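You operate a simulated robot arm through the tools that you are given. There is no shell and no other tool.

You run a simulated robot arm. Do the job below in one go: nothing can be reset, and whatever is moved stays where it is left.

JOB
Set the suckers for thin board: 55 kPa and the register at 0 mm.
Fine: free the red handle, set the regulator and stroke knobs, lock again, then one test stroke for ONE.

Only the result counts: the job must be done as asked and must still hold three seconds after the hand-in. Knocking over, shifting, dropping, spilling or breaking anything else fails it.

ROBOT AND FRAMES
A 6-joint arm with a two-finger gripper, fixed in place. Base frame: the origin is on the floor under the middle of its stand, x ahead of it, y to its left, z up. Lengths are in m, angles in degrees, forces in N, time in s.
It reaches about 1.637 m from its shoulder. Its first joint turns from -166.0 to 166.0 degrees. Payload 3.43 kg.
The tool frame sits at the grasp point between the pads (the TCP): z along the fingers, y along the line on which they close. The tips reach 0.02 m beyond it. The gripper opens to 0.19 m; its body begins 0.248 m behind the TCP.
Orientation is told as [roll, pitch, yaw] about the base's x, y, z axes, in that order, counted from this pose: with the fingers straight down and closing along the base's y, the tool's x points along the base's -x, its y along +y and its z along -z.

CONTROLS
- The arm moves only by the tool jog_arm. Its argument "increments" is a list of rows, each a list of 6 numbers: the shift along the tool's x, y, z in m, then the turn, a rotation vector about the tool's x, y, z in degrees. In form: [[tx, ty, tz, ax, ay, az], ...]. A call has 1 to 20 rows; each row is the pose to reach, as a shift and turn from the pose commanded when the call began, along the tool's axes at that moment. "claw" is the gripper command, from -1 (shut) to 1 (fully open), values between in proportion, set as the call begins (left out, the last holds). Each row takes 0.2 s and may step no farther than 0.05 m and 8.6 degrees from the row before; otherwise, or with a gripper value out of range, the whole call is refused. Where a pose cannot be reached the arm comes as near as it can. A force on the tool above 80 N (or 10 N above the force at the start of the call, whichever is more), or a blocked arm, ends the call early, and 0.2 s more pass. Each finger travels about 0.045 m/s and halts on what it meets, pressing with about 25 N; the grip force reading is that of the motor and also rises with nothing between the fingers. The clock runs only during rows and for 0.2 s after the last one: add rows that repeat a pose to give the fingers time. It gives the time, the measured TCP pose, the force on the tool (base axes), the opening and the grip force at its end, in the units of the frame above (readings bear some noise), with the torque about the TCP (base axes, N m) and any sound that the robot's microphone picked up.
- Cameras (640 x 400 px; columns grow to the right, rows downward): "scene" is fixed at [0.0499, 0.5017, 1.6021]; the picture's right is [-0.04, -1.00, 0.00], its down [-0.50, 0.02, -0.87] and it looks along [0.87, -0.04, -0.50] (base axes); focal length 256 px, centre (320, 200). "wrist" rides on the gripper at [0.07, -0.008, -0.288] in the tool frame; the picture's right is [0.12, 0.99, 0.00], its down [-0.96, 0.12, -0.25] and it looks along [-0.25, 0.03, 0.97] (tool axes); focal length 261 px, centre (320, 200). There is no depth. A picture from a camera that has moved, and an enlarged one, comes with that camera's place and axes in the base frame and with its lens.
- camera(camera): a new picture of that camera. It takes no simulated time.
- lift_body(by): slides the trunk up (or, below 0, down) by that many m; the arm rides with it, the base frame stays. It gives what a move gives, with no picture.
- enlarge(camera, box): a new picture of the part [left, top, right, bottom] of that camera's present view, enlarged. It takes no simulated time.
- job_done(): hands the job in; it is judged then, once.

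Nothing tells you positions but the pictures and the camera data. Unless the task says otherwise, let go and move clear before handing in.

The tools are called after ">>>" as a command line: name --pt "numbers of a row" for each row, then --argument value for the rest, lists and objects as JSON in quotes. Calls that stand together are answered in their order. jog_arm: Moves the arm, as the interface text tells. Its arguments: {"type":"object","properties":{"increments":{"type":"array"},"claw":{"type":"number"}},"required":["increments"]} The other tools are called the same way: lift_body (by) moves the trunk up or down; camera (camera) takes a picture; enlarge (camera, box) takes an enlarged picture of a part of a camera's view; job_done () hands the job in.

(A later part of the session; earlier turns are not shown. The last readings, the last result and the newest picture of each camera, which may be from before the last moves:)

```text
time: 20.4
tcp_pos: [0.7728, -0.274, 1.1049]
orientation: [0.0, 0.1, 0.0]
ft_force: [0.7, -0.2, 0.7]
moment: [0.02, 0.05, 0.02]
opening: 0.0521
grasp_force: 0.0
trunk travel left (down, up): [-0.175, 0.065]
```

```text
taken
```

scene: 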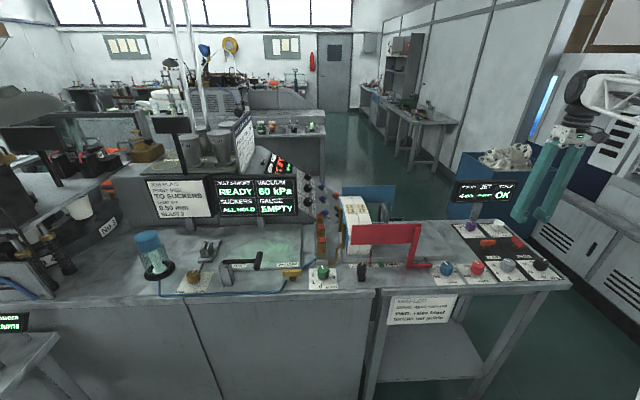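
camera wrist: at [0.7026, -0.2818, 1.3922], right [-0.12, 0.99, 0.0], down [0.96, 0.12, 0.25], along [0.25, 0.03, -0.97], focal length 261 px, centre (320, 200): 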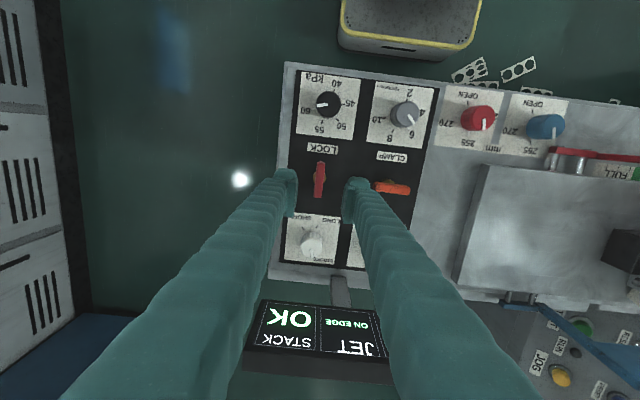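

The bar stays turned along x. Next: move above the kPa knob at (0.663, −0.274) with yaw −30°, so I can twist +60°.

>>> jog_arm --pt "0.028 0 0 0 0 7.5" --pt "0.055 0 0 0 0 15" --pt "0.083 0 0 0 0 22.5" --pt "0.11 0 0 0 0 30" --claw -0.37

>>> camera --camera "wrist"

>>> enlarge --camera "wrist" --box '[250, 110, 410, 220]'

>>> enlarge --camera "scene" --box '[440, 170, 600, 290]'

```text
time: 21.4
tcp_pos: [0.6619, -0.2743, 1.1029]
orientation: [0.0, 0.0, -30.1]
ft_force: [0.5, 0.2, -0.6]
moment: [0.03, 0.16, 0.03]
opening: 0.0597
grasp_force: 0.0
trunk travel left (down, up): [-0.175, 0.065]
```

```text
taken
camera wrist: at [0.5973, -0.2457, 1.392], right [0.4, 0.92, 0.0], down [0.89, -0.38, 0.25], along [0.23, -0.1, -0.97], focal length 261 px, centre (320, 200)
```

wrist: 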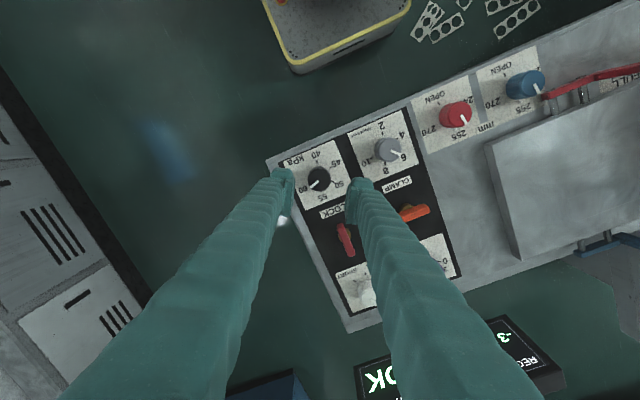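

```text
3.64 times, centred on (330, 165) of wrist
camera zoom: at [0.5973, -0.2457, 1.392], right [0.4, 0.92, 0.0], down [0.89, -0.38, 0.25], along [0.23, -0.1, -0.97], focal length 948 px, centre (284, 327)
```

zoom: 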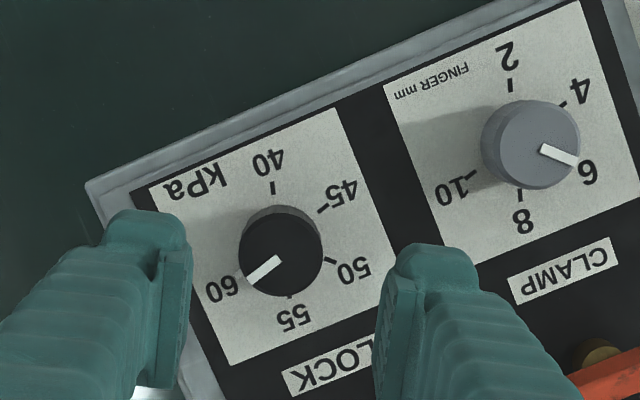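

```text
3.33 times, centred on (520, 230) of scene
camera zoom: at [0.0499, 0.5017, 1.6021], right [-0.04, -1.0, 0.0], down [-0.5, 0.02, -0.87], along [0.87, -0.04, -0.5], focal length 852 px, centre (-347, 100)
```

zoom: 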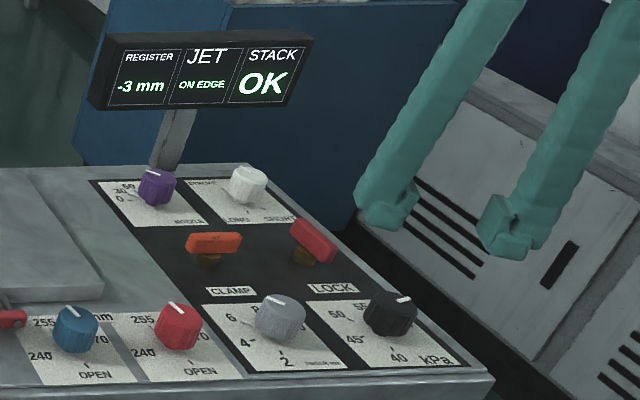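

The knob is centered between the fingers. I descend to z≈0.993 and close on it.

>>> jog_arm --pt "-0.0012 0 0.035 0 0 0" --pt "-0.0012 0 0.07 0 0 0" --pt "-0.0012 0 0.09 0 0 0" --pt "-0.0012 0 0.102 0 0 0" --pt "-0.0012 0 0.11 0 0 0"

>>> jog_arm --pt "0 0 0 0 0 0" --pt "0 0 0 0 0 0" --pt "0 0 0 0 0 0" --claw -1

>>> camera --camera "scene"

>>> enlarge --camera "wrist" --box '[260, 130, 380, 230]'

```text
time: 22.6
tcp_pos: [0.6619, -0.2739, 0.9933]
orientation: [0.0, 0.0, -30.0]
ft_force: [0.2, 0.5, 0.4]
moment: [-0.01, 0.0, 0.0]
opening: 0.0597
grasp_force: 0.1
trunk travel left (down, up): [-0.175, 0.065]
```

```text
time: 23.4
tcp_pos: [0.6609, -0.2765, 0.9942]
orientation: [0.0, -0.1, -30.1]
ft_force: [-4.5, -7.9, -3.1]
moment: [-0.06, 0.0, 0.0]
opening: 0.0346
grasp_force: 41.1
trunk travel left (down, up): [-0.175, 0.065]
```

```text
taken
```

scene: 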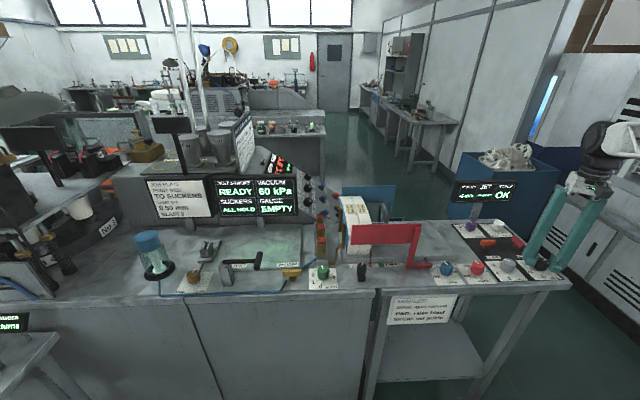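

```text
4.00 times, centred on (320, 180) of wrist
camera zoom: at [0.597, -0.2471, 1.2817], right [0.39, 0.92, 0.0], down [0.89, -0.38, 0.25], along [0.23, -0.1, -0.97], focal length 1043 px, centre (320, 280)
```

zoom: 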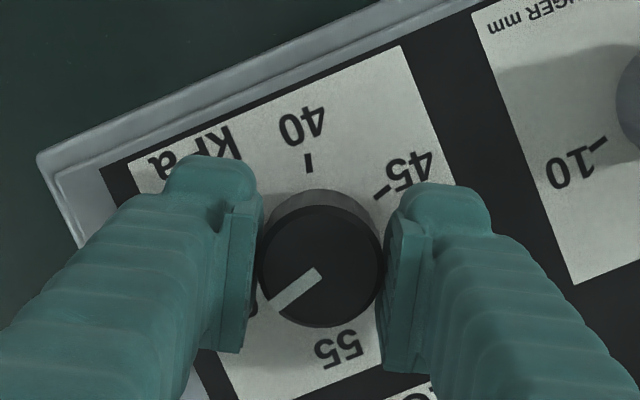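

Gripped (35 mm). I turn counter-clockwise 15° first and check the VACUUM display.

>>> jog_arm --pt "0 0 0 0 0 -7.5" --pt "0 0 0 0 0 -15" --pt "0 0 0 0 0 -15"

>>> enlarge --camera "scene" --box '[205, 170, 305, 225]'

>>> enlarge --camera "wrist" --box '[260, 130, 380, 230]'

```text
time: 24.2
tcp_pos: [0.661, -0.2745, 0.9936]
orientation: [0.1, 0.0, -15.0]
ft_force: [-6.7, -9.6, -3.4]
moment: [-0.08, 0.08, 0.02]
opening: 0.0344
grasp_force: 45.4
trunk travel left (down, up): [-0.175, 0.065]
```

```text
6.40 times, centred on (255, 198) of scene
camera zoom: at [0.0499, 0.5017, 1.6021], right [-0.04, -1.0, 0.0], down [-0.5, 0.02, -0.87], along [0.87, -0.04, -0.5], focal length 1635 px, centre (736, 216)
```

zoom: 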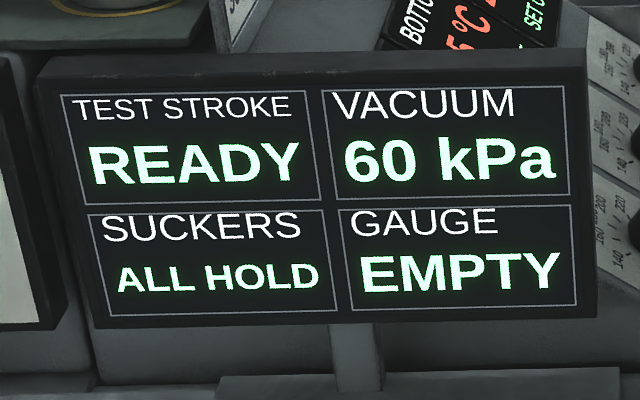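

```text
4.00 times, centred on (320, 180) of wrist
camera zoom: at [0.592, -0.2648, 1.2817], right [0.14, 0.99, 0.0], down [0.96, -0.14, 0.25], along [0.24, -0.03, -0.97], focal length 1043 px, centre (320, 280)
```

zoom: 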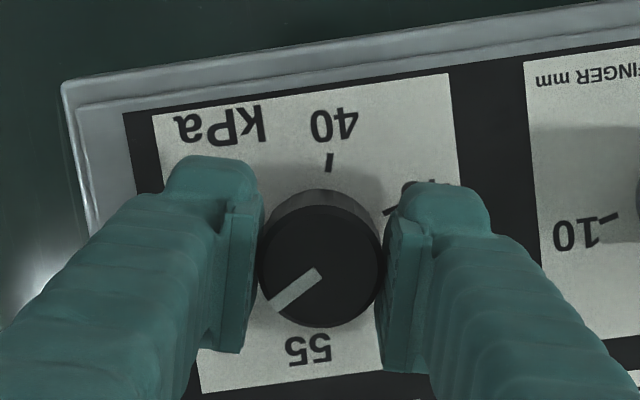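

The knob follows (no slip); the display still reads 60. I continue turning toward the 55 mark.

>>> jog_arm --pt "0 0 0 0 0 -7.5" --pt "0 0 0 0 0 -15" --pt "0 0 0 0 0 -22" --pt "0 0 0 0 0 -22"

>>> enlarge --camera "scene" --box '[205, 170, 305, 225]'

>>> enlarge --camera "wrist" --box '[260, 130, 380, 230]'

```text
time: 25.2
tcp_pos: [0.6605, -0.2757, 0.9937]
orientation: [0.0, 0.0, 7.1]
ft_force: [-11.5, -5.9, -4.7]
moment: [-0.02, 0.09, 0.02]
opening: 0.0344
grasp_force: 45.3
trunk travel left (down, up): [-0.175, 0.065]
```

```text
6.40 times, centred on (255, 198) of scene
camera zoom: at [0.0499, 0.5017, 1.6021], right [-0.04, -1.0, 0.0], down [-0.5, 0.02, -0.87], along [0.87, -0.04, -0.5], focal length 1635 px, centre (736, 216)
```

zoom: 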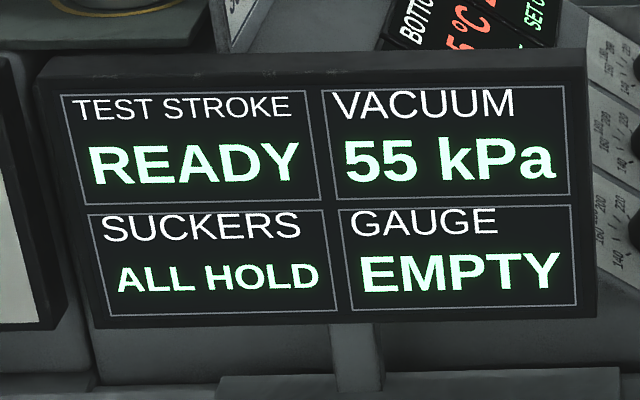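

```text
4.00 times, centred on (320, 180) of wrist
camera zoom: at [0.5935, -0.2914, 1.2818], right [-0.24, 0.97, 0.0], down [0.94, 0.23, 0.25], along [0.24, 0.06, -0.97], focal length 1043 px, centre (320, 280)
```

zoom: 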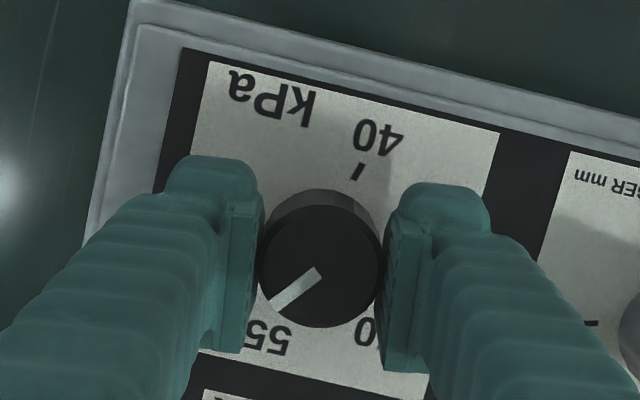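

The display now reads 55 kPa (rounded to the nearest mark). I finish the turn so that the pointer sits on the 55 mark.

>>> jog_arm --pt "0 0 0 0 0 -7.5" --pt "0 0 0 0 0 -15" --pt "0 0 0 0 0 -22" --pt "0 0 0 0 0 -22"

>>> enlarge --camera "wrist" --box '[260, 130, 380, 230]'

>>> enlarge --camera "scene" --box '[205, 170, 305, 225]'

```text
time: 26.2
tcp_pos: [0.6616, -0.2748, 0.9937]
orientation: [0.1, 0.1, 29.0]
ft_force: [-17.2, 2.8, -9.3]
moment: [0.08, 0.09, -0.01]
opening: 0.0343
grasp_force: 45.0
trunk travel left (down, up): [-0.175, 0.065]
```

```text
4.00 times, centred on (320, 180) of wrist
camera zoom: at [0.6049, -0.3155, 1.2818], right [-0.59, 0.81, 0.0], down [0.79, 0.57, 0.25], along [0.2, 0.15, -0.97], focal length 1043 px, centre (320, 280)
```

zoom: 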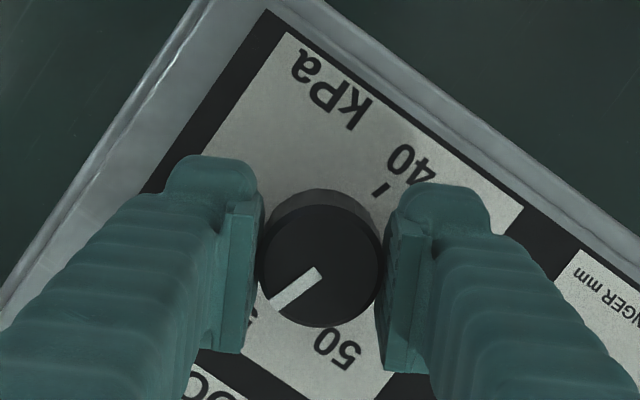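

```text
6.40 times, centred on (255, 198) of scene
camera zoom: at [0.0499, 0.5017, 1.6021], right [-0.04, -1.0, 0.0], down [-0.5, 0.02, -0.87], along [0.87, -0.04, -0.5], focal length 1635 px, centre (736, 216)
```

zoom: 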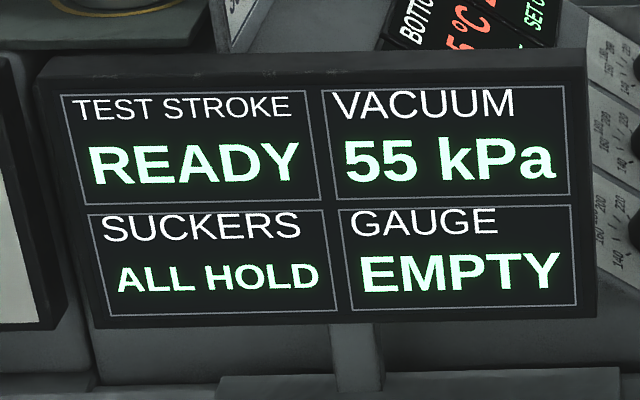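

Reads 55 kPa with the pointer about on the mark. I release the knob and rise.

>>> jog_arm --pt "0 0 0 0 0 0" --pt "0 0 0 0 0 0" --pt "0 0 -0.01 0 0 0" --pt "0 0 -0.05 0 0 0" --pt "0 0 -0.1 0 0 0" --claw -0.37

>>> camera --camera "wrist"

>>> enlarge --camera "wrist" --box '[260, 110, 420, 220]'

>>> enlarge --camera "scene" --box '[205, 170, 305, 225]'

```text
time: 27.4
tcp_pos: [0.6619, -0.2751, 1.0939]
orientation: [0.1, 0.0, 28.9]
ft_force: [0.5, 0.3, -0.7]
moment: [0.02, 0.04, -0.01]
opening: 0.0596
grasp_force: 0.0
trunk travel left (down, up): [-0.175, 0.065]
```

```text
taken
camera wrist: at [0.6062, -0.3161, 1.3828], right [-0.59, 0.81, 0.0], down [0.79, 0.57, 0.25], along [0.2, 0.15, -0.97], focal length 261 px, centre (320, 200)
```

wrist: 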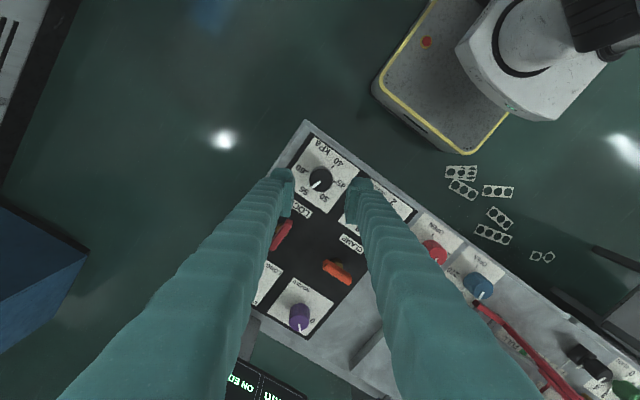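

```text
3.64 times, centred on (340, 165) of wrist
camera zoom: at [0.6062, -0.3161, 1.3828], right [-0.59, 0.81, 0.0], down [0.79, 0.57, 0.25], along [0.2, 0.15, -0.97], focal length 948 px, centre (247, 327)
```

zoom: 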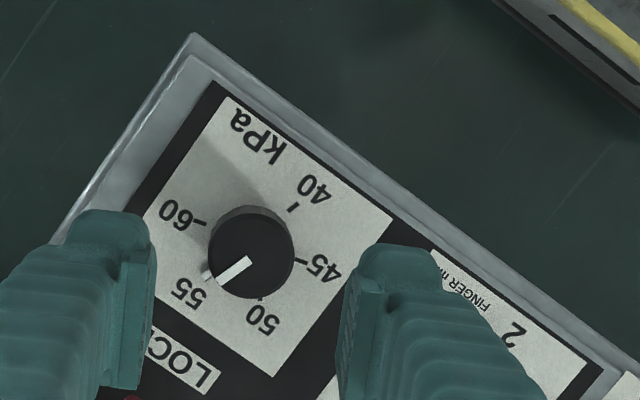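

```text
6.40 times, centred on (255, 198) of scene
camera zoom: at [0.0499, 0.5017, 1.6021], right [-0.04, -1.0, 0.0], down [-0.5, 0.02, -0.87], along [0.87, -0.04, -0.5], focal length 1635 px, centre (736, 216)
```

zoom: 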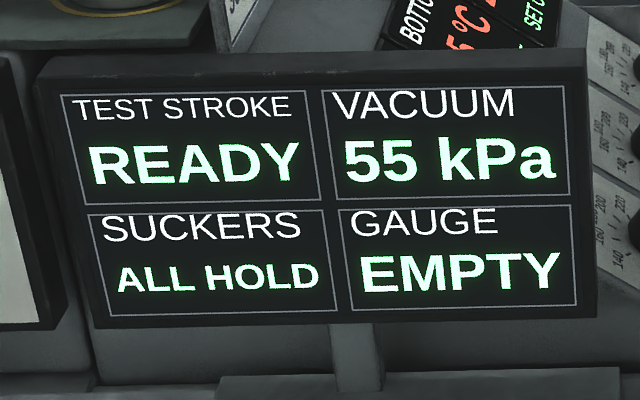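

The pointer sits on 55 and the display holds. Next I move above the STROKE knob at (0.888, −0.273) with yaw back at 0.

>>> jog_arm --pt "-0.03 -0.0163 -0.01 0 0 7.25" --pt "-0.06 -0.0326 -0.02 0 0 14.5" --pt "-0.09 -0.0489 -0.02 0 0 21.75" --pt "-0.13 -0.0706 -0.02 0 0 29" --pt "-0.165 -0.0896 -0.02 0 0 29" --pt "-0.1986 -0.1078 -0.02 0 0 29"

>>> camera --camera "wrist"

>>> enlarge --camera "wrist" --box '[250, 110, 410, 220]'

>>> enlarge --camera "scene" --box '[430, 140, 590, 270]'

```text
time: 28.8
tcp_pos: [0.8893, -0.2714, 1.1152]
orientation: [-0.1, -0.1, 0.0]
ft_force: [-0.4, 0.4, 0.6]
moment: [-0.02, -0.19, 0.02]
opening: 0.06
grasp_force: 0.1
trunk travel left (down, up): [-0.175, 0.065]
```

```text
taken
camera wrist: at [0.8191, -0.2805, 1.4027], right [-0.12, 0.99, 0.0], down [0.96, 0.11, 0.25], along [0.25, 0.03, -0.97], focal length 261 px, centre (320, 200)
```

wrist: 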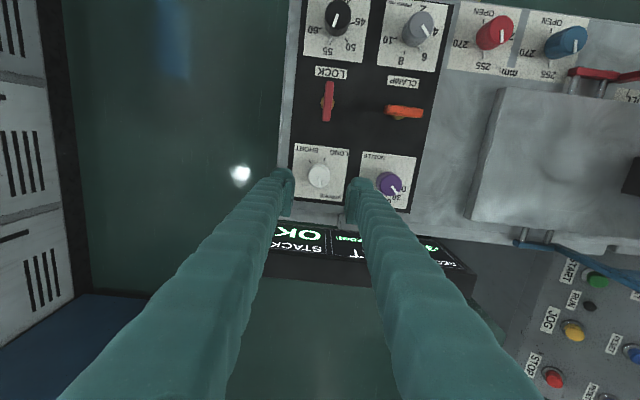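

```text
3.64 times, centred on (330, 165) of wrist
camera zoom: at [0.8191, -0.2805, 1.4027], right [-0.12, 0.99, 0.0], down [0.96, 0.11, 0.25], along [0.25, 0.03, -0.97], focal length 948 px, centre (284, 327)
```

zoom: 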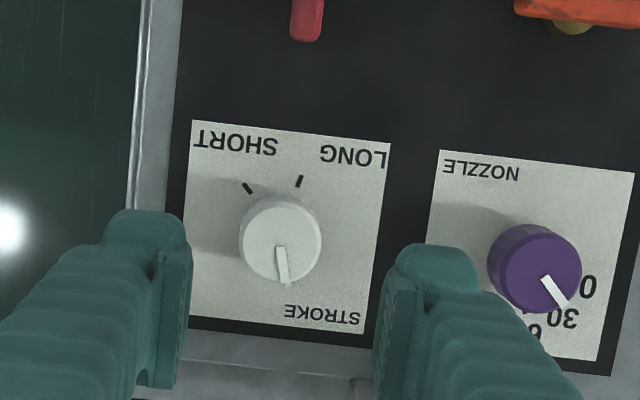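

```text
3.08 times, centred on (510, 205) of scene
camera zoom: at [0.0499, 0.5017, 1.6021], right [-0.04, -1.0, 0.0], down [-0.5, 0.02, -0.87], along [0.87, -0.04, -0.5], focal length 786 px, centre (-265, 185)
```

zoom: 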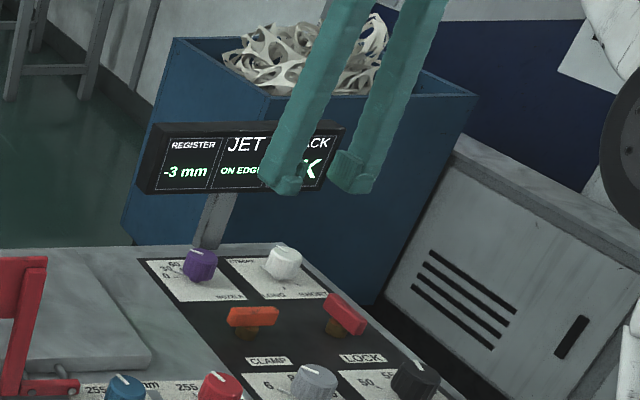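

The knob is right below at about (0.889, −0.274). I descend and close on it.

>>> jog_arm --pt "0 -0.002 0.04 0 0 0" --pt "0 -0.002 0.08 0 0 0" --pt "0 -0.002 0.105 0 0 0" --pt "0 -0.002 0.115 0 0 0" --pt "0 -0.002 0.121 0 0 0"

>>> jog_arm --pt "0 0 0 0 0 0" --pt "0 0 0 0 0 0" --pt "0 0 0 0 0 0" --claw -1

>>> enlarge --camera "wrist" --box '[260, 130, 380, 230]'

>>> enlarge --camera "scene" --box '[430, 140, 590, 270]'

```text
time: 30.0
tcp_pos: [0.8887, -0.2766, 0.9931]
orientation: [0.0, 0.0, 0.0]
ft_force: [0.5, -0.6, -0.4]
moment: [0.01, 0.02, -0.01]
opening: 0.0598
grasp_force: 0.0
trunk travel left (down, up): [-0.175, 0.065]
```

```text
time: 30.8
tcp_pos: [0.8887, -0.275, 0.9928]
orientation: [0.1, 0.0, 0.1]
ft_force: [-1.4, 1.4, -1.8]
moment: [-0.02, -0.03, -0.02]
opening: 0.0348
grasp_force: 40.8
trunk travel left (down, up): [-0.175, 0.065]
```

```text
4.00 times, centred on (320, 180) of wrist
camera zoom: at [0.8193, -0.2829, 1.2807], right [-0.12, 0.99, 0.0], down [0.96, 0.12, 0.25], along [0.25, 0.03, -0.97], focal length 1043 px, centre (320, 280)
```

zoom: 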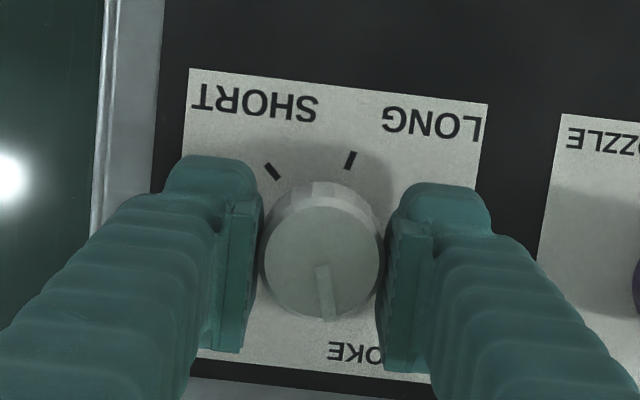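

```text
3.08 times, centred on (510, 205) of scene
camera zoom: at [0.0499, 0.5017, 1.6021], right [-0.04, -1.0, 0.0], down [-0.5, 0.02, -0.87], along [0.87, -0.04, -0.5], focal length 786 px, centre (-265, 185)
```

zoom: 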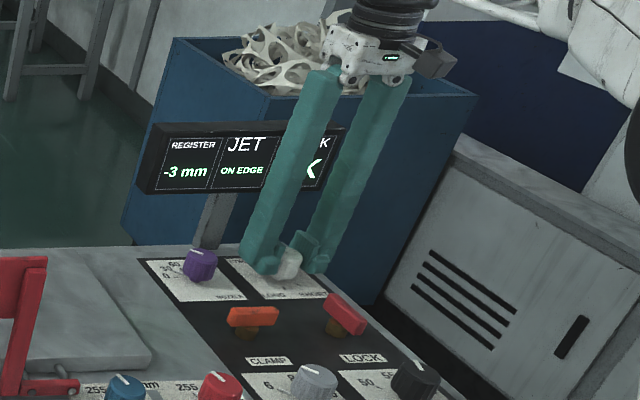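

Gripped. I turn 10° counter-clockwise (toward LONG) and read the register.

>>> jog_arm --pt "0 0 0 0 0 -5" --pt "0 0 0 0 0 -10" --pt "0 0 0 0 0 -10"

>>> enlarge --camera "scene" --box '[450, 170, 530, 220]'

>>> enlarge --camera "wrist" --box '[260, 130, 380, 230]'

```text
time: 31.6
tcp_pos: [0.8876, -0.275, 0.9925]
orientation: [0.0, 0.0, 10.0]
ft_force: [4.8, 4.1, -2.9]
moment: [0.06, -0.19, -0.03]
opening: 0.0346
grasp_force: 45.3
trunk travel left (down, up): [-0.175, 0.065]
```

```text
8.00 times, centred on (490, 195) of scene
camera zoom: at [0.0499, 0.5017, 1.6021], right [-0.04, -1.0, 0.0], down [-0.5, 0.02, -0.87], along [0.87, -0.04, -0.5], focal length 2044 px, centre (-1040, 240)
```

zoom: 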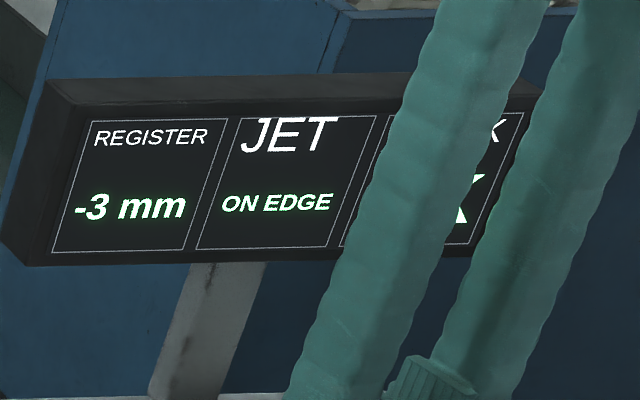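

```text
4.00 times, centred on (320, 180) of wrist
camera zoom: at [0.8217, -0.2944, 1.2807], right [-0.29, 0.96, 0.0], down [0.93, 0.28, 0.25], along [0.24, 0.07, -0.97], focal length 1043 px, centre (320, 280)
```

zoom: 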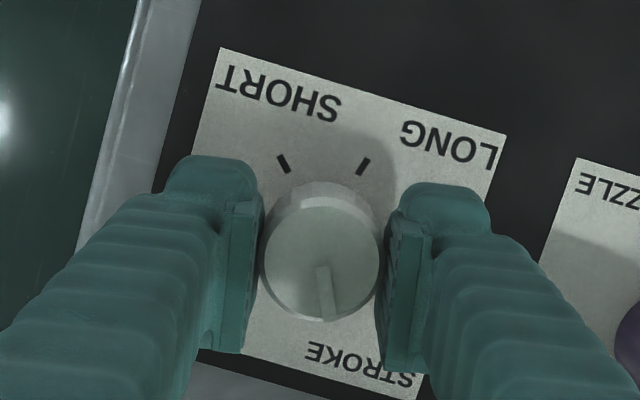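

>>> jog_arm --pt "0 0 0 0 0 -5" --pt "0 0 0 0 0 -9" --pt "0 0 0 0 0 -9"

>>> enlarge --camera "scene" --box '[450, 170, 530, 220]'

```text
time: 32.4
tcp_pos: [0.8884, -0.2736, 0.9931]
orientation: [0.0, 0.0, 19.2]
ft_force: [4.2, 10.1, -2.3]
moment: [0.13, -0.06, -0.02]
opening: 0.0346
grasp_force: 45.5
trunk travel left (down, up): [-0.175, 0.065]
```

```text
8.00 times, centred on (490, 195) of scene
camera zoom: at [0.0499, 0.5017, 1.6021], right [-0.04, -1.0, 0.0], down [-0.5, 0.02, -0.87], along [0.87, -0.04, -0.5], focal length 2044 px, centre (-1040, 240)
```

zoom: 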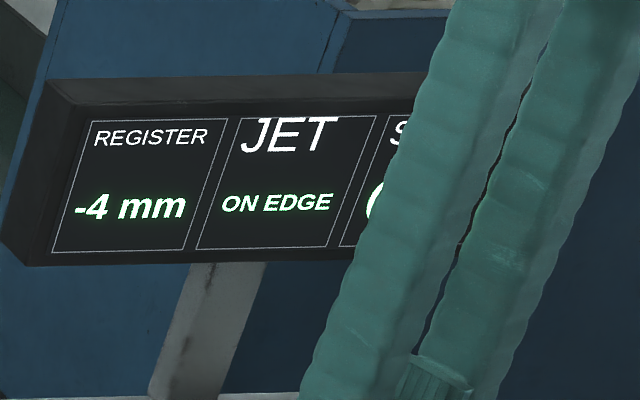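

Toward LONG lowers the register, so it must go clockwise toward SHORT. I turn back past the start to yaw −20°.

>>> jog_arm --pt "0 0 0 0 0 7" --pt "0 0 0 0 0 14" --pt "0 0 0 0 0 21" --pt "0 0 0 0 0 28" --pt "0 0 0 0 0 34" --pt "0 0 0 0 0 34"

>>> enlarge --camera "scene" --box '[450, 170, 530, 220]'

>>> enlarge --camera "wrist" --box '[260, 130, 380, 230]'

```text
time: 33.8
tcp_pos: [0.8884, -0.2765, 0.9927]
orientation: [0.1, 0.0, -15.1]
ft_force: [17.0, -1.5, 0.5]
moment: [-0.06, -0.27, 0.0]
opening: 0.0342
grasp_force: 45.3
trunk travel left (down, up): [-0.175, 0.065]
```

```text
8.00 times, centred on (490, 195) of scene
camera zoom: at [0.0499, 0.5017, 1.6021], right [-0.04, -1.0, 0.0], down [-0.5, 0.02, -0.87], along [0.87, -0.04, -0.5], focal length 2044 px, centre (-1040, 240)
```

zoom: 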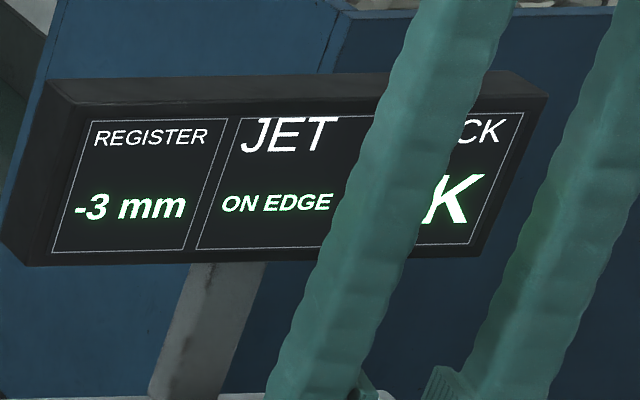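

```text
4.00 times, centred on (320, 180) of wrist
camera zoom: at [0.819, -0.265, 1.2807], right [0.14, 0.99, 0.0], down [0.96, -0.14, 0.25], along [0.25, -0.04, -0.97], focal length 1043 px, centre (320, 280)
```

zoom: 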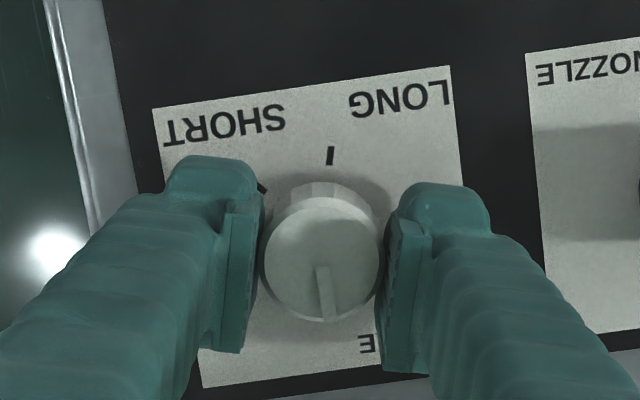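

>>> jog_arm --pt "0 0 0 0 0 3" --pt "0 0 0 0 0 5" --pt "0 0 0 0 0 5"

>>> enlarge --camera "scene" --box '[450, 170, 530, 220]'

>>> camera --camera "wrist"

```text
time: 34.6
tcp_pos: [0.888, -0.2762, 0.9929]
orientation: [-0.1, 0.0, -20.1]
ft_force: [23.1, -11.5, 3.6]
moment: [-0.12, -0.29, 0.0]
opening: 0.0347
grasp_force: 45.5
trunk travel left (down, up): [-0.175, 0.065]
```

```text
8.00 times, centred on (490, 195) of scene
camera zoom: at [0.0499, 0.5017, 1.6021], right [-0.04, -1.0, 0.0], down [-0.5, 0.02, -0.87], along [0.87, -0.04, -0.5], focal length 2044 px, centre (-1040, 240)
```

zoom: 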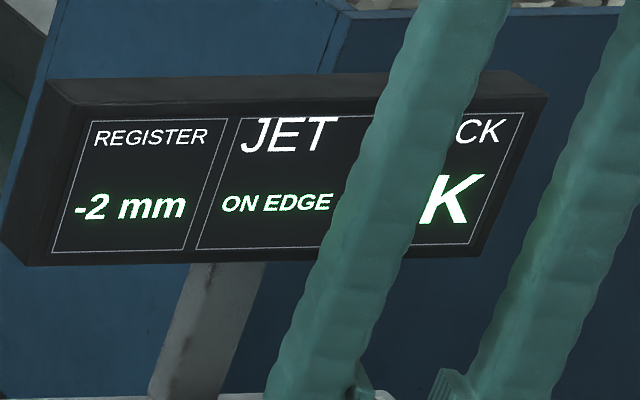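

```text
taken
camera wrist: at [0.82, -0.2592, 1.2807], right [0.23, 0.97, 0.0], down [0.94, -0.22, 0.25], along [0.24, -0.06, -0.97], focal length 261 px, centre (320, 200)
```

wrist: 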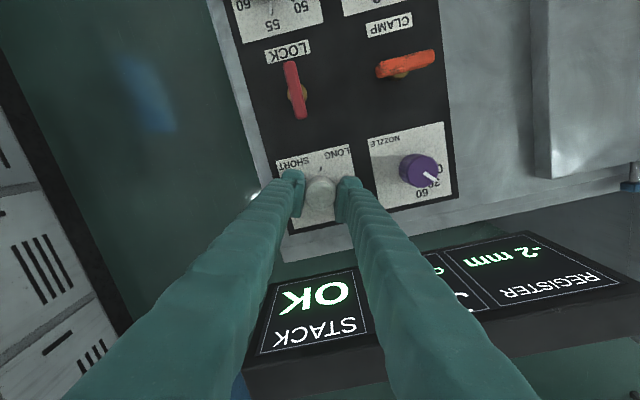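

−2 mm at yaw −20°: about 30° per mm. I release with a small opening, swing back to yaw +17° and regrip.

>>> jog_arm --pt "-0.001 0 0 0 0 0" --pt "-0.001 0 0 0 0 0" --pt "-0.001 0 0 0 0 -7.4" --pt "-0.001 0 0 0 0 -14.8" --pt "-0.001 0 0 0 0 -22.2" --pt "-0.001 0 0 0 0 -29.6" --pt "-0.001 0 0 0 0 -37" --claw -0.48

>>> enlarge --camera "wrist" --box '[260, 130, 380, 230]'

>>> enlarge --camera "scene" --box '[450, 170, 550, 250]'

```text
time: 36.2
tcp_pos: [0.8893, -0.2755, 0.9938]
orientation: [0.0, 0.0, 17.1]
ft_force: [1.0, -0.7, 0.6]
moment: [-0.02, -0.01, -0.01]
opening: 0.0492
grasp_force: 0.1
trunk travel left (down, up): [-0.175, 0.065]
```

```text
4.00 times, centred on (320, 180) of wrist
camera zoom: at [0.8248, -0.3032, 1.2808], right [-0.41, 0.91, 0.0], down [0.89, 0.39, 0.25], along [0.23, 0.1, -0.97], focal length 1043 px, centre (320, 280)
```

zoom: 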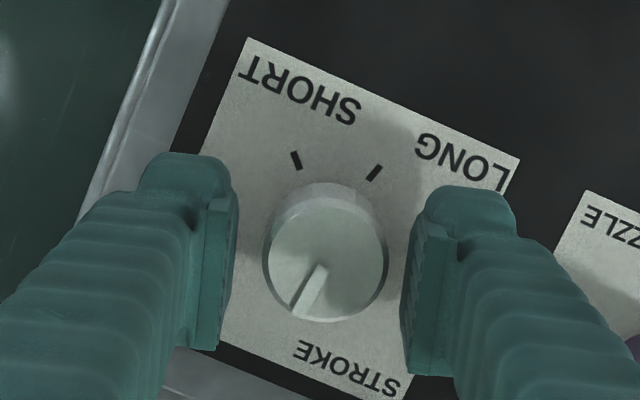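

```text
5.00 times, centred on (500, 210) of scene
camera zoom: at [0.0499, 0.5017, 1.6021], right [-0.04, -1.0, 0.0], down [-0.5, 0.02, -0.87], along [0.87, -0.04, -0.5], focal length 1277 px, centre (-580, 150)
```

zoom: 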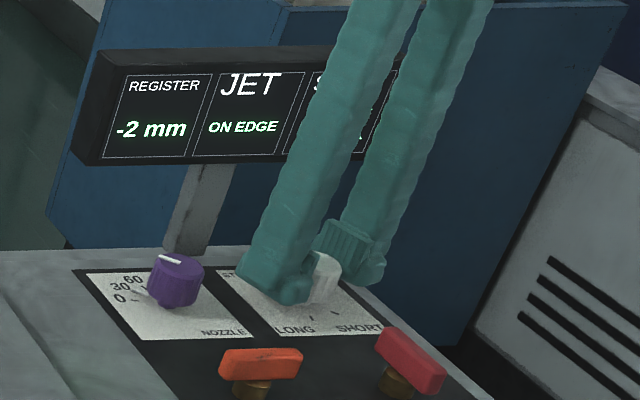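

>>> jog_arm --pt "0 0 0 0 0 0" --pt "0 0 0 0 0 0" --claw -1

>>> jog_arm --pt "0 0 0 0 0 7" --pt "0 0 0 0 0 14" --pt "0 0 0 0 0 21" --pt "0 0 0 0 0 26" --pt "0 0 0 0 0 26"

>>> enlarge --camera "scene" --box '[450, 170, 550, 250]'

>>> enlarge --camera "wrist" --box '[260, 130, 380, 230]'

```text
time: 36.8
tcp_pos: [0.8883, -0.274, 0.9932]
orientation: [-0.1, 0.0, 16.9]
ft_force: [-5.1, 5.7, -0.8]
moment: [0.04, 0.09, -0.01]
opening: 0.0349
grasp_force: 33.8
trunk travel left (down, up): [-0.175, 0.065]
```

```text
time: 38.0
tcp_pos: [0.8881, -0.2757, 0.9921]
orientation: [0.1, 0.0, -9.1]
ft_force: [-2.4, 1.5, -3.4]
moment: [0.01, -0.01, 0.0]
opening: 0.035
grasp_force: 44.7
trunk travel left (down, up): [-0.175, 0.065]
```

```text
5.00 times, centred on (500, 210) of scene
camera zoom: at [0.0499, 0.5017, 1.6021], right [-0.04, -1.0, 0.0], down [-0.5, 0.02, -0.87], along [0.87, -0.04, -0.5], focal length 1277 px, centre (-580, 150)
```

zoom: 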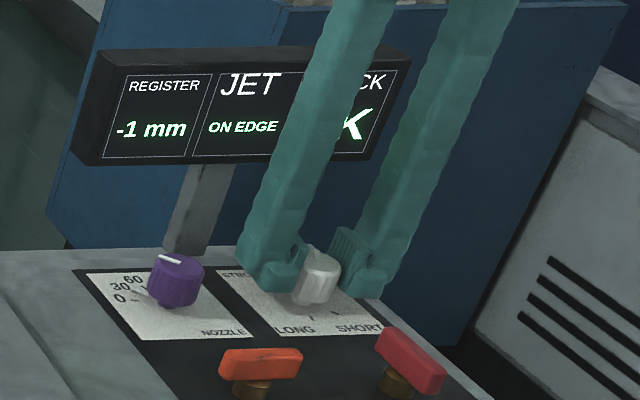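

```text
4.00 times, centred on (320, 180) of wrist
camera zoom: at [0.8187, -0.2722, 1.2808], right [0.04, 1.0, 0.0], down [0.97, -0.04, 0.25], along [0.25, -0.01, -0.97], focal length 1043 px, centre (320, 280)
```

zoom: 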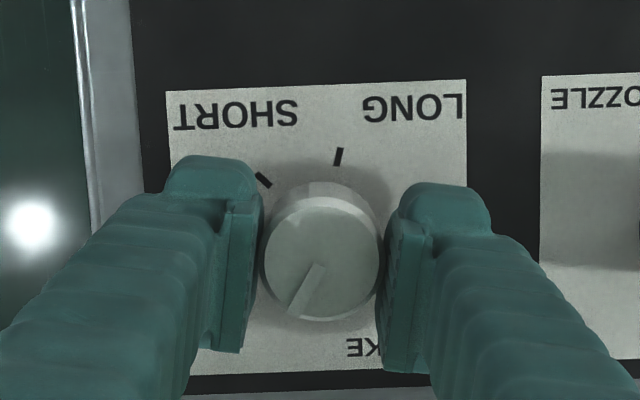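

>>> jog_arm --pt "0 0 0 0 0 5" --pt "0 0 0 0 0 11" --pt "0 0 0 0 0 11"

>>> enlarge --camera "scene" --box '[450, 170, 550, 250]'

>>> jog_arm --pt "0 0 0 0 0 0" --pt "0 0 0 0 0 0" --pt "0 0 0 0 0 -7.4" --pt "0 0 0 0 0 -14.8" --pt "0 0 0 0 0 -22.2" --pt "0 0 0 0 0 -29.6" --pt "0 0 0 0 0 -37" --claw -0.48

>>> enlarge --camera "wrist" --box '[260, 130, 380, 230]'

```text
time: 38.8
tcp_pos: [0.8883, -0.2769, 0.9928]
orientation: [-0.1, -0.1, -20.1]
ft_force: [-3.9, -3.7, -3.5]
moment: [-0.08, 0.04, 0.03]
opening: 0.035
grasp_force: 45.5
trunk travel left (down, up): [-0.175, 0.065]
```

```text
5.00 times, centred on (500, 210) of scene
camera zoom: at [0.0499, 0.5017, 1.6021], right [-0.04, -1.0, 0.0], down [-0.5, 0.02, -0.87], along [0.87, -0.04, -0.5], focal length 1277 px, centre (-580, 150)
```

zoom: 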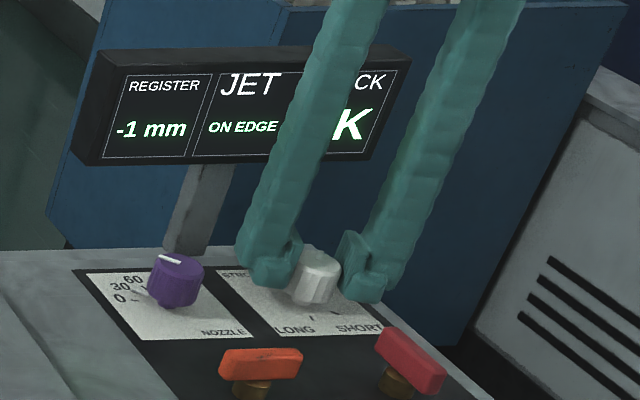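

```text
time: 40.4
tcp_pos: [0.8884, -0.2767, 0.9928]
orientation: [0.0, 0.0, 17.0]
ft_force: [0.6, 0.5, 0.9]
moment: [-0.01, 0.01, 0.0]
opening: 0.0492
grasp_force: 0.2
trunk travel left (down, up): [-0.175, 0.065]
```

```text
4.00 times, centred on (320, 180) of wrist
camera zoom: at [0.825, -0.3034, 1.2808], right [-0.41, 0.91, 0.0], down [0.89, 0.39, 0.25], along [0.23, 0.1, -0.97], focal length 1043 px, centre (320, 280)
```

zoom: 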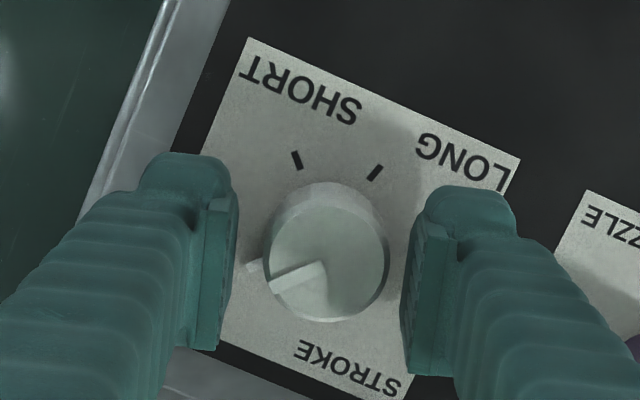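

Still −1 at net −57°. I regrip and continue clockwise, checking for the switch to 0.

>>> jog_arm --pt "0 0 0 0 0 0" --pt "0 0 0 0 0 0" --claw -1

>>> jog_arm --pt "0 0 0 0 0 7" --pt "0 0 0 0 0 14" --pt "0 0 0 0 0 14"

>>> enlarge --camera "scene" --box '[450, 170, 530, 220]'

>>> jog_arm --pt "0 0 0 0 0 4" --pt "0 0 0 0 0 4"

>>> enlarge --camera "scene" --box '[450, 170, 530, 220]'

>>> jog_arm --pt "0 0 0 0 0 4" --pt "0 0 0 0 0 4"

>>> enlarge --camera "scene" --box '[450, 170, 530, 220]'

```text
time: 41.0
tcp_pos: [0.8872, -0.2737, 0.9935]
orientation: [-0.1, 0.0, 17.0]
ft_force: [-6.5, 7.9, -1.5]
moment: [0.08, 0.09, -0.04]
opening: 0.0348
grasp_force: 34.4
trunk travel left (down, up): [-0.175, 0.065]
```

```text
time: 41.8
tcp_pos: [0.8883, -0.2746, 0.9917]
orientation: [0.0, 0.0, 3.0]
ft_force: [-5.2, 5.8, -2.0]
moment: [0.02, 0.01, -0.02]
opening: 0.0347
grasp_force: 45.2
trunk travel left (down, up): [-0.175, 0.065]
```

```text
8.00 times, centred on (490, 195) of scene
camera zoom: at [0.0499, 0.5017, 1.6021], right [-0.04, -1.0, 0.0], down [-0.5, 0.02, -0.87], along [0.87, -0.04, -0.5], focal length 2044 px, centre (-1040, 240)
```

zoom: 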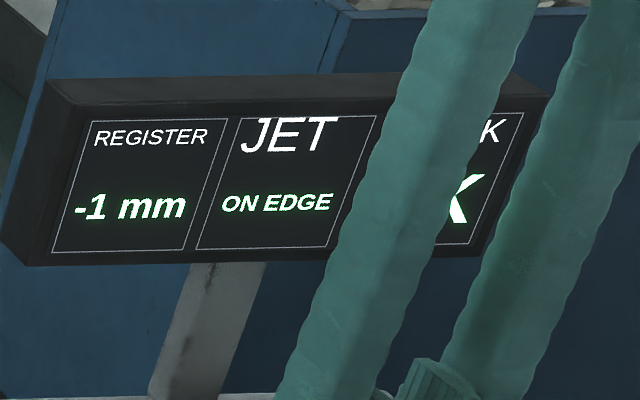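

```text
time: 42.4
tcp_pos: [0.8889, -0.2768, 0.9925]
orientation: [0.0, 0.0, -1.0]
ft_force: [-3.1, 3.8, -1.7]
moment: [0.01, -0.05, 0.0]
opening: 0.0345
grasp_force: 44.8
trunk travel left (down, up): [-0.175, 0.065]
```

```text
8.00 times, centred on (490, 195) of scene
camera zoom: at [0.0499, 0.5017, 1.6021], right [-0.04, -1.0, 0.0], down [-0.5, 0.02, -0.87], along [0.87, -0.04, -0.5], focal length 2044 px, centre (-1040, 240)
```

zoom: 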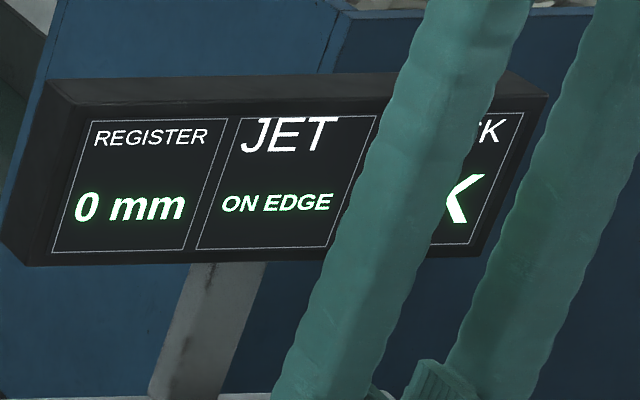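

```text
time: 43.0
tcp_pos: [0.8888, -0.2755, 0.9921]
orientation: [0.0, 0.0, -5.2]
ft_force: [-3.3, 0.6, -1.7]
moment: [-0.01, 0.01, 0.0]
opening: 0.0345
grasp_force: 44.7
trunk travel left (down, up): [-0.175, 0.065]
```

```text
8.00 times, centred on (490, 195) of scene
camera zoom: at [0.0499, 0.5017, 1.6021], right [-0.04, -1.0, 0.0], down [-0.5, 0.02, -0.87], along [0.87, -0.04, -0.5], focal length 2044 px, centre (-1040, 240)
```

zoom: 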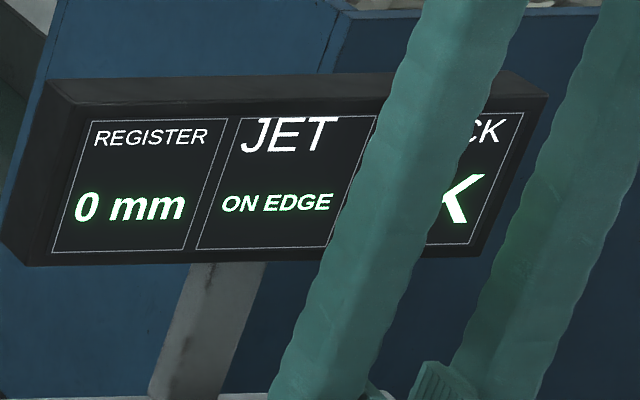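

Register reads 0 (switch at about net −73°, step ≈28°). I turn 8° more to centre it in the 0 band, then release and rise.

>>> jog_arm --pt "0 0 0 0 0 4" --pt "0 0 0 0 0 8" --pt "0 0 0 0 0 8"

>>> jog_arm --pt "0 0 0 0 0 0" --pt "0 0 0 0 0 0" --pt "0 0 0 0 0 0" --pt "0 0 -0.01 0 0 0" --pt "0 0 -0.05 0 0 0" --pt "0 0 -0.1 0 0 0" --pt "0 0 -0.14 0 0 0" --pt "0 0 -0.18 0 0 0" --claw -0.45

>>> camera --camera "scene"

>>> enlarge --camera "scene" --box '[450, 170, 570, 280]'

>>> camera --camera "wrist"

```text
time: 43.8
tcp_pos: [0.8886, -0.2748, 0.9934]
orientation: [0.0, 0.0, -13.1]
ft_force: [0.7, -4.6, 0.7]
moment: [-0.05, -0.04, 0.03]
opening: 0.0347
grasp_force: 44.6
trunk travel left (down, up): [-0.175, 0.065]
```

```text
time: 45.6
tcp_pos: [0.889, -0.2756, 1.1728]
orientation: [0.0, 0.1, -13.0]
ft_force: [0.5, 0.3, -0.1]
moment: [0.02, 0.0, 0.02]
opening: 0.0522
grasp_force: 0.0
trunk travel left (down, up): [-0.175, 0.065]
```

```text
taken
```

scene: 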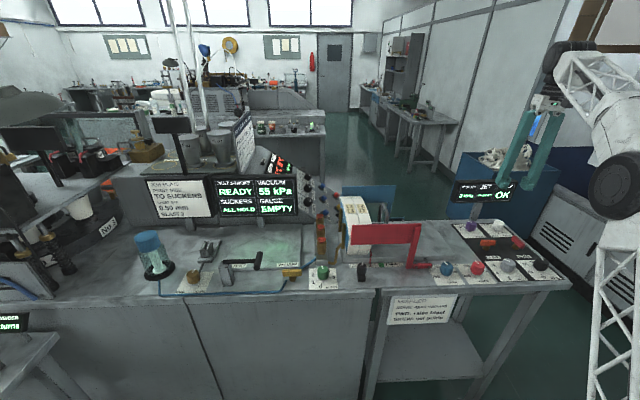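

```text
3.64 times, centred on (510, 225) of scene
camera zoom: at [0.0499, 0.5017, 1.6021], right [-0.04, -1.0, 0.0], down [-0.5, 0.02, -0.87], along [0.87, -0.04, -0.5], focal length 929 px, centre (-371, 109)
```

zoom: 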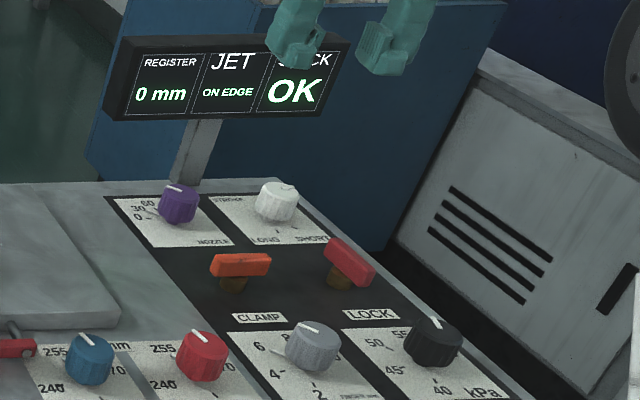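

```text
taken
camera wrist: at [0.8198, -0.2664, 1.4613], right [0.11, 0.99, 0.0], down [0.96, -0.1, 0.25], along [0.25, -0.03, -0.97], focal length 261 px, centre (320, 200)
```

wrist: 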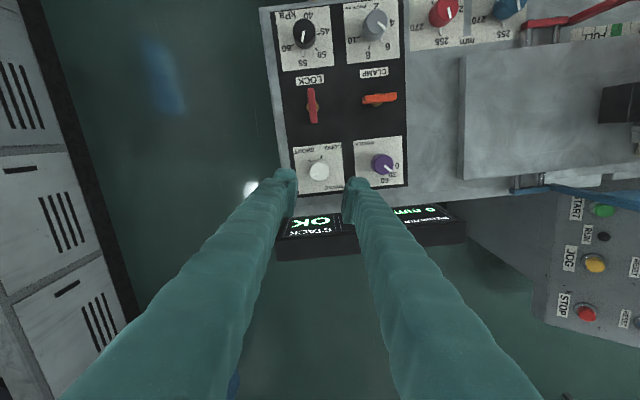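

Register holds at 0 and vacuum at 55. Now I go back to the LOCK bar at yaw 0 to turn it back clockwise.

>>> jog_arm --pt "0.04 -0.0085 0 0 0 -5" --pt "0.08 -0.017 0 0 0 -10" --pt "0.1134 -0.025 0 0 0 -13" --pt "0.1134 -0.025 0.04 0 0 -13" --pt "0.1134 -0.025 0.08 0 0 -13" --claw -0.56

>>> camera --camera "wrist"

>>> enlarge --camera "wrist" --box '[250, 120, 410, 220]'

```text
time: 46.8
tcp_pos: [0.772, -0.2745, 1.0933]
orientation: [-0.1, 0.0, 0.0]
ft_force: [-1.3, 0.3, -0.2]
moment: [-0.02, -0.03, 0.02]
opening: 0.0417
grasp_force: 0.0
trunk travel left (down, up): [-0.175, 0.065]
```

```text
taken
camera wrist: at [0.7026, -0.282, 1.3809], right [-0.12, 0.99, 0.0], down [0.96, 0.12, 0.25], along [0.25, 0.03, -0.97], focal length 261 px, centre (320, 200)
```

wrist: 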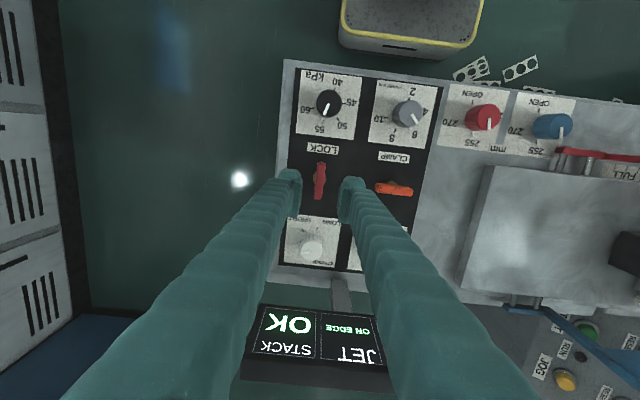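

```text
4.00 times, centred on (330, 170) of wrist
camera zoom: at [0.7026, -0.282, 1.3809], right [-0.12, 0.99, 0.0], down [0.96, 0.12, 0.25], along [0.25, 0.03, -0.97], focal length 1043 px, centre (280, 320)
```

zoom: 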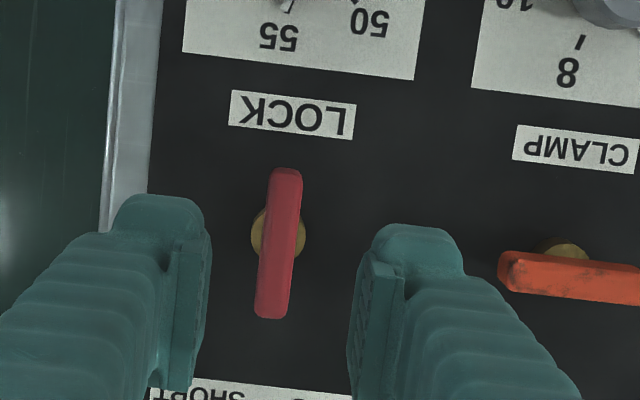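

Bar centred between the pads. I descend, grip and turn it back clockwise.

>>> jog_arm --pt "0 0 0.04 0 0 0" --pt "0 0 0.07 0 0 0" --pt "0 0 0.09 0 0 0" --pt "0 0 0.0985 0 0 0"

>>> jog_arm --pt "0 0 0 0 0 0" --pt "0 0 0 0 0 0" --pt "0 0 0 0 0 0" --pt "0 0 0 0 0 0" --claw -1

>>> jog_arm --pt "0 0 0 0 0 7" --pt "0 0 0 0 0 14" --pt "0 0 0 0 0 21" --pt "0 0 0 0 0 28" --pt "0 0 0 0 0 35" --pt "0 0 0 0 0 42"

>>> enlarge --camera "wrist" --box '[260, 140, 380, 230]'

```text
time: 47.8
tcp_pos: [0.7728, -0.274, 0.9944]
orientation: [0.0, 0.0, 0.0]
ft_force: [0.2, 0.6, -0.2]
moment: [0.02, 0.02, 0.01]
opening: 0.0421
grasp_force: 0.1
trunk travel left (down, up): [-0.175, 0.065]
```

```text
time: 48.8
tcp_pos: [0.7724, -0.2753, 0.9939]
orientation: [0.0, 0.1, -0.1]
ft_force: [3.3, -7.9, -1.5]
moment: [-0.09, -0.18, 0.02]
opening: 0.012
grasp_force: 45.3
trunk travel left (down, up): [-0.175, 0.065]
```

```text
time: 50.2
tcp_pos: [0.7726, -0.2754, 0.9946]
orientation: [0.1, 0.1, -42.2]
ft_force: [0.9, -17.2, -7.4]
moment: [-0.26, -0.21, 0.01]
opening: 0.0119
grasp_force: 45.4
trunk travel left (down, up): [-0.175, 0.065]
```

```text
4.44 times, centred on (320, 185) of wrist
camera zoom: at [0.7157, -0.2339, 1.2819], right [0.58, 0.82, 0.0], down [0.79, -0.56, 0.25], along [0.2, -0.14, -0.97], focal length 1158 px, centre (320, 267)
```

zoom: 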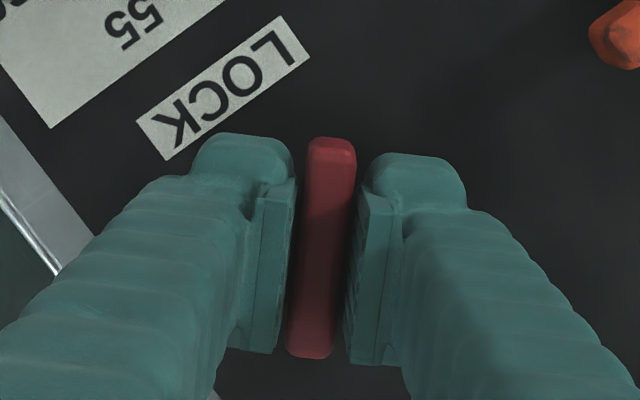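

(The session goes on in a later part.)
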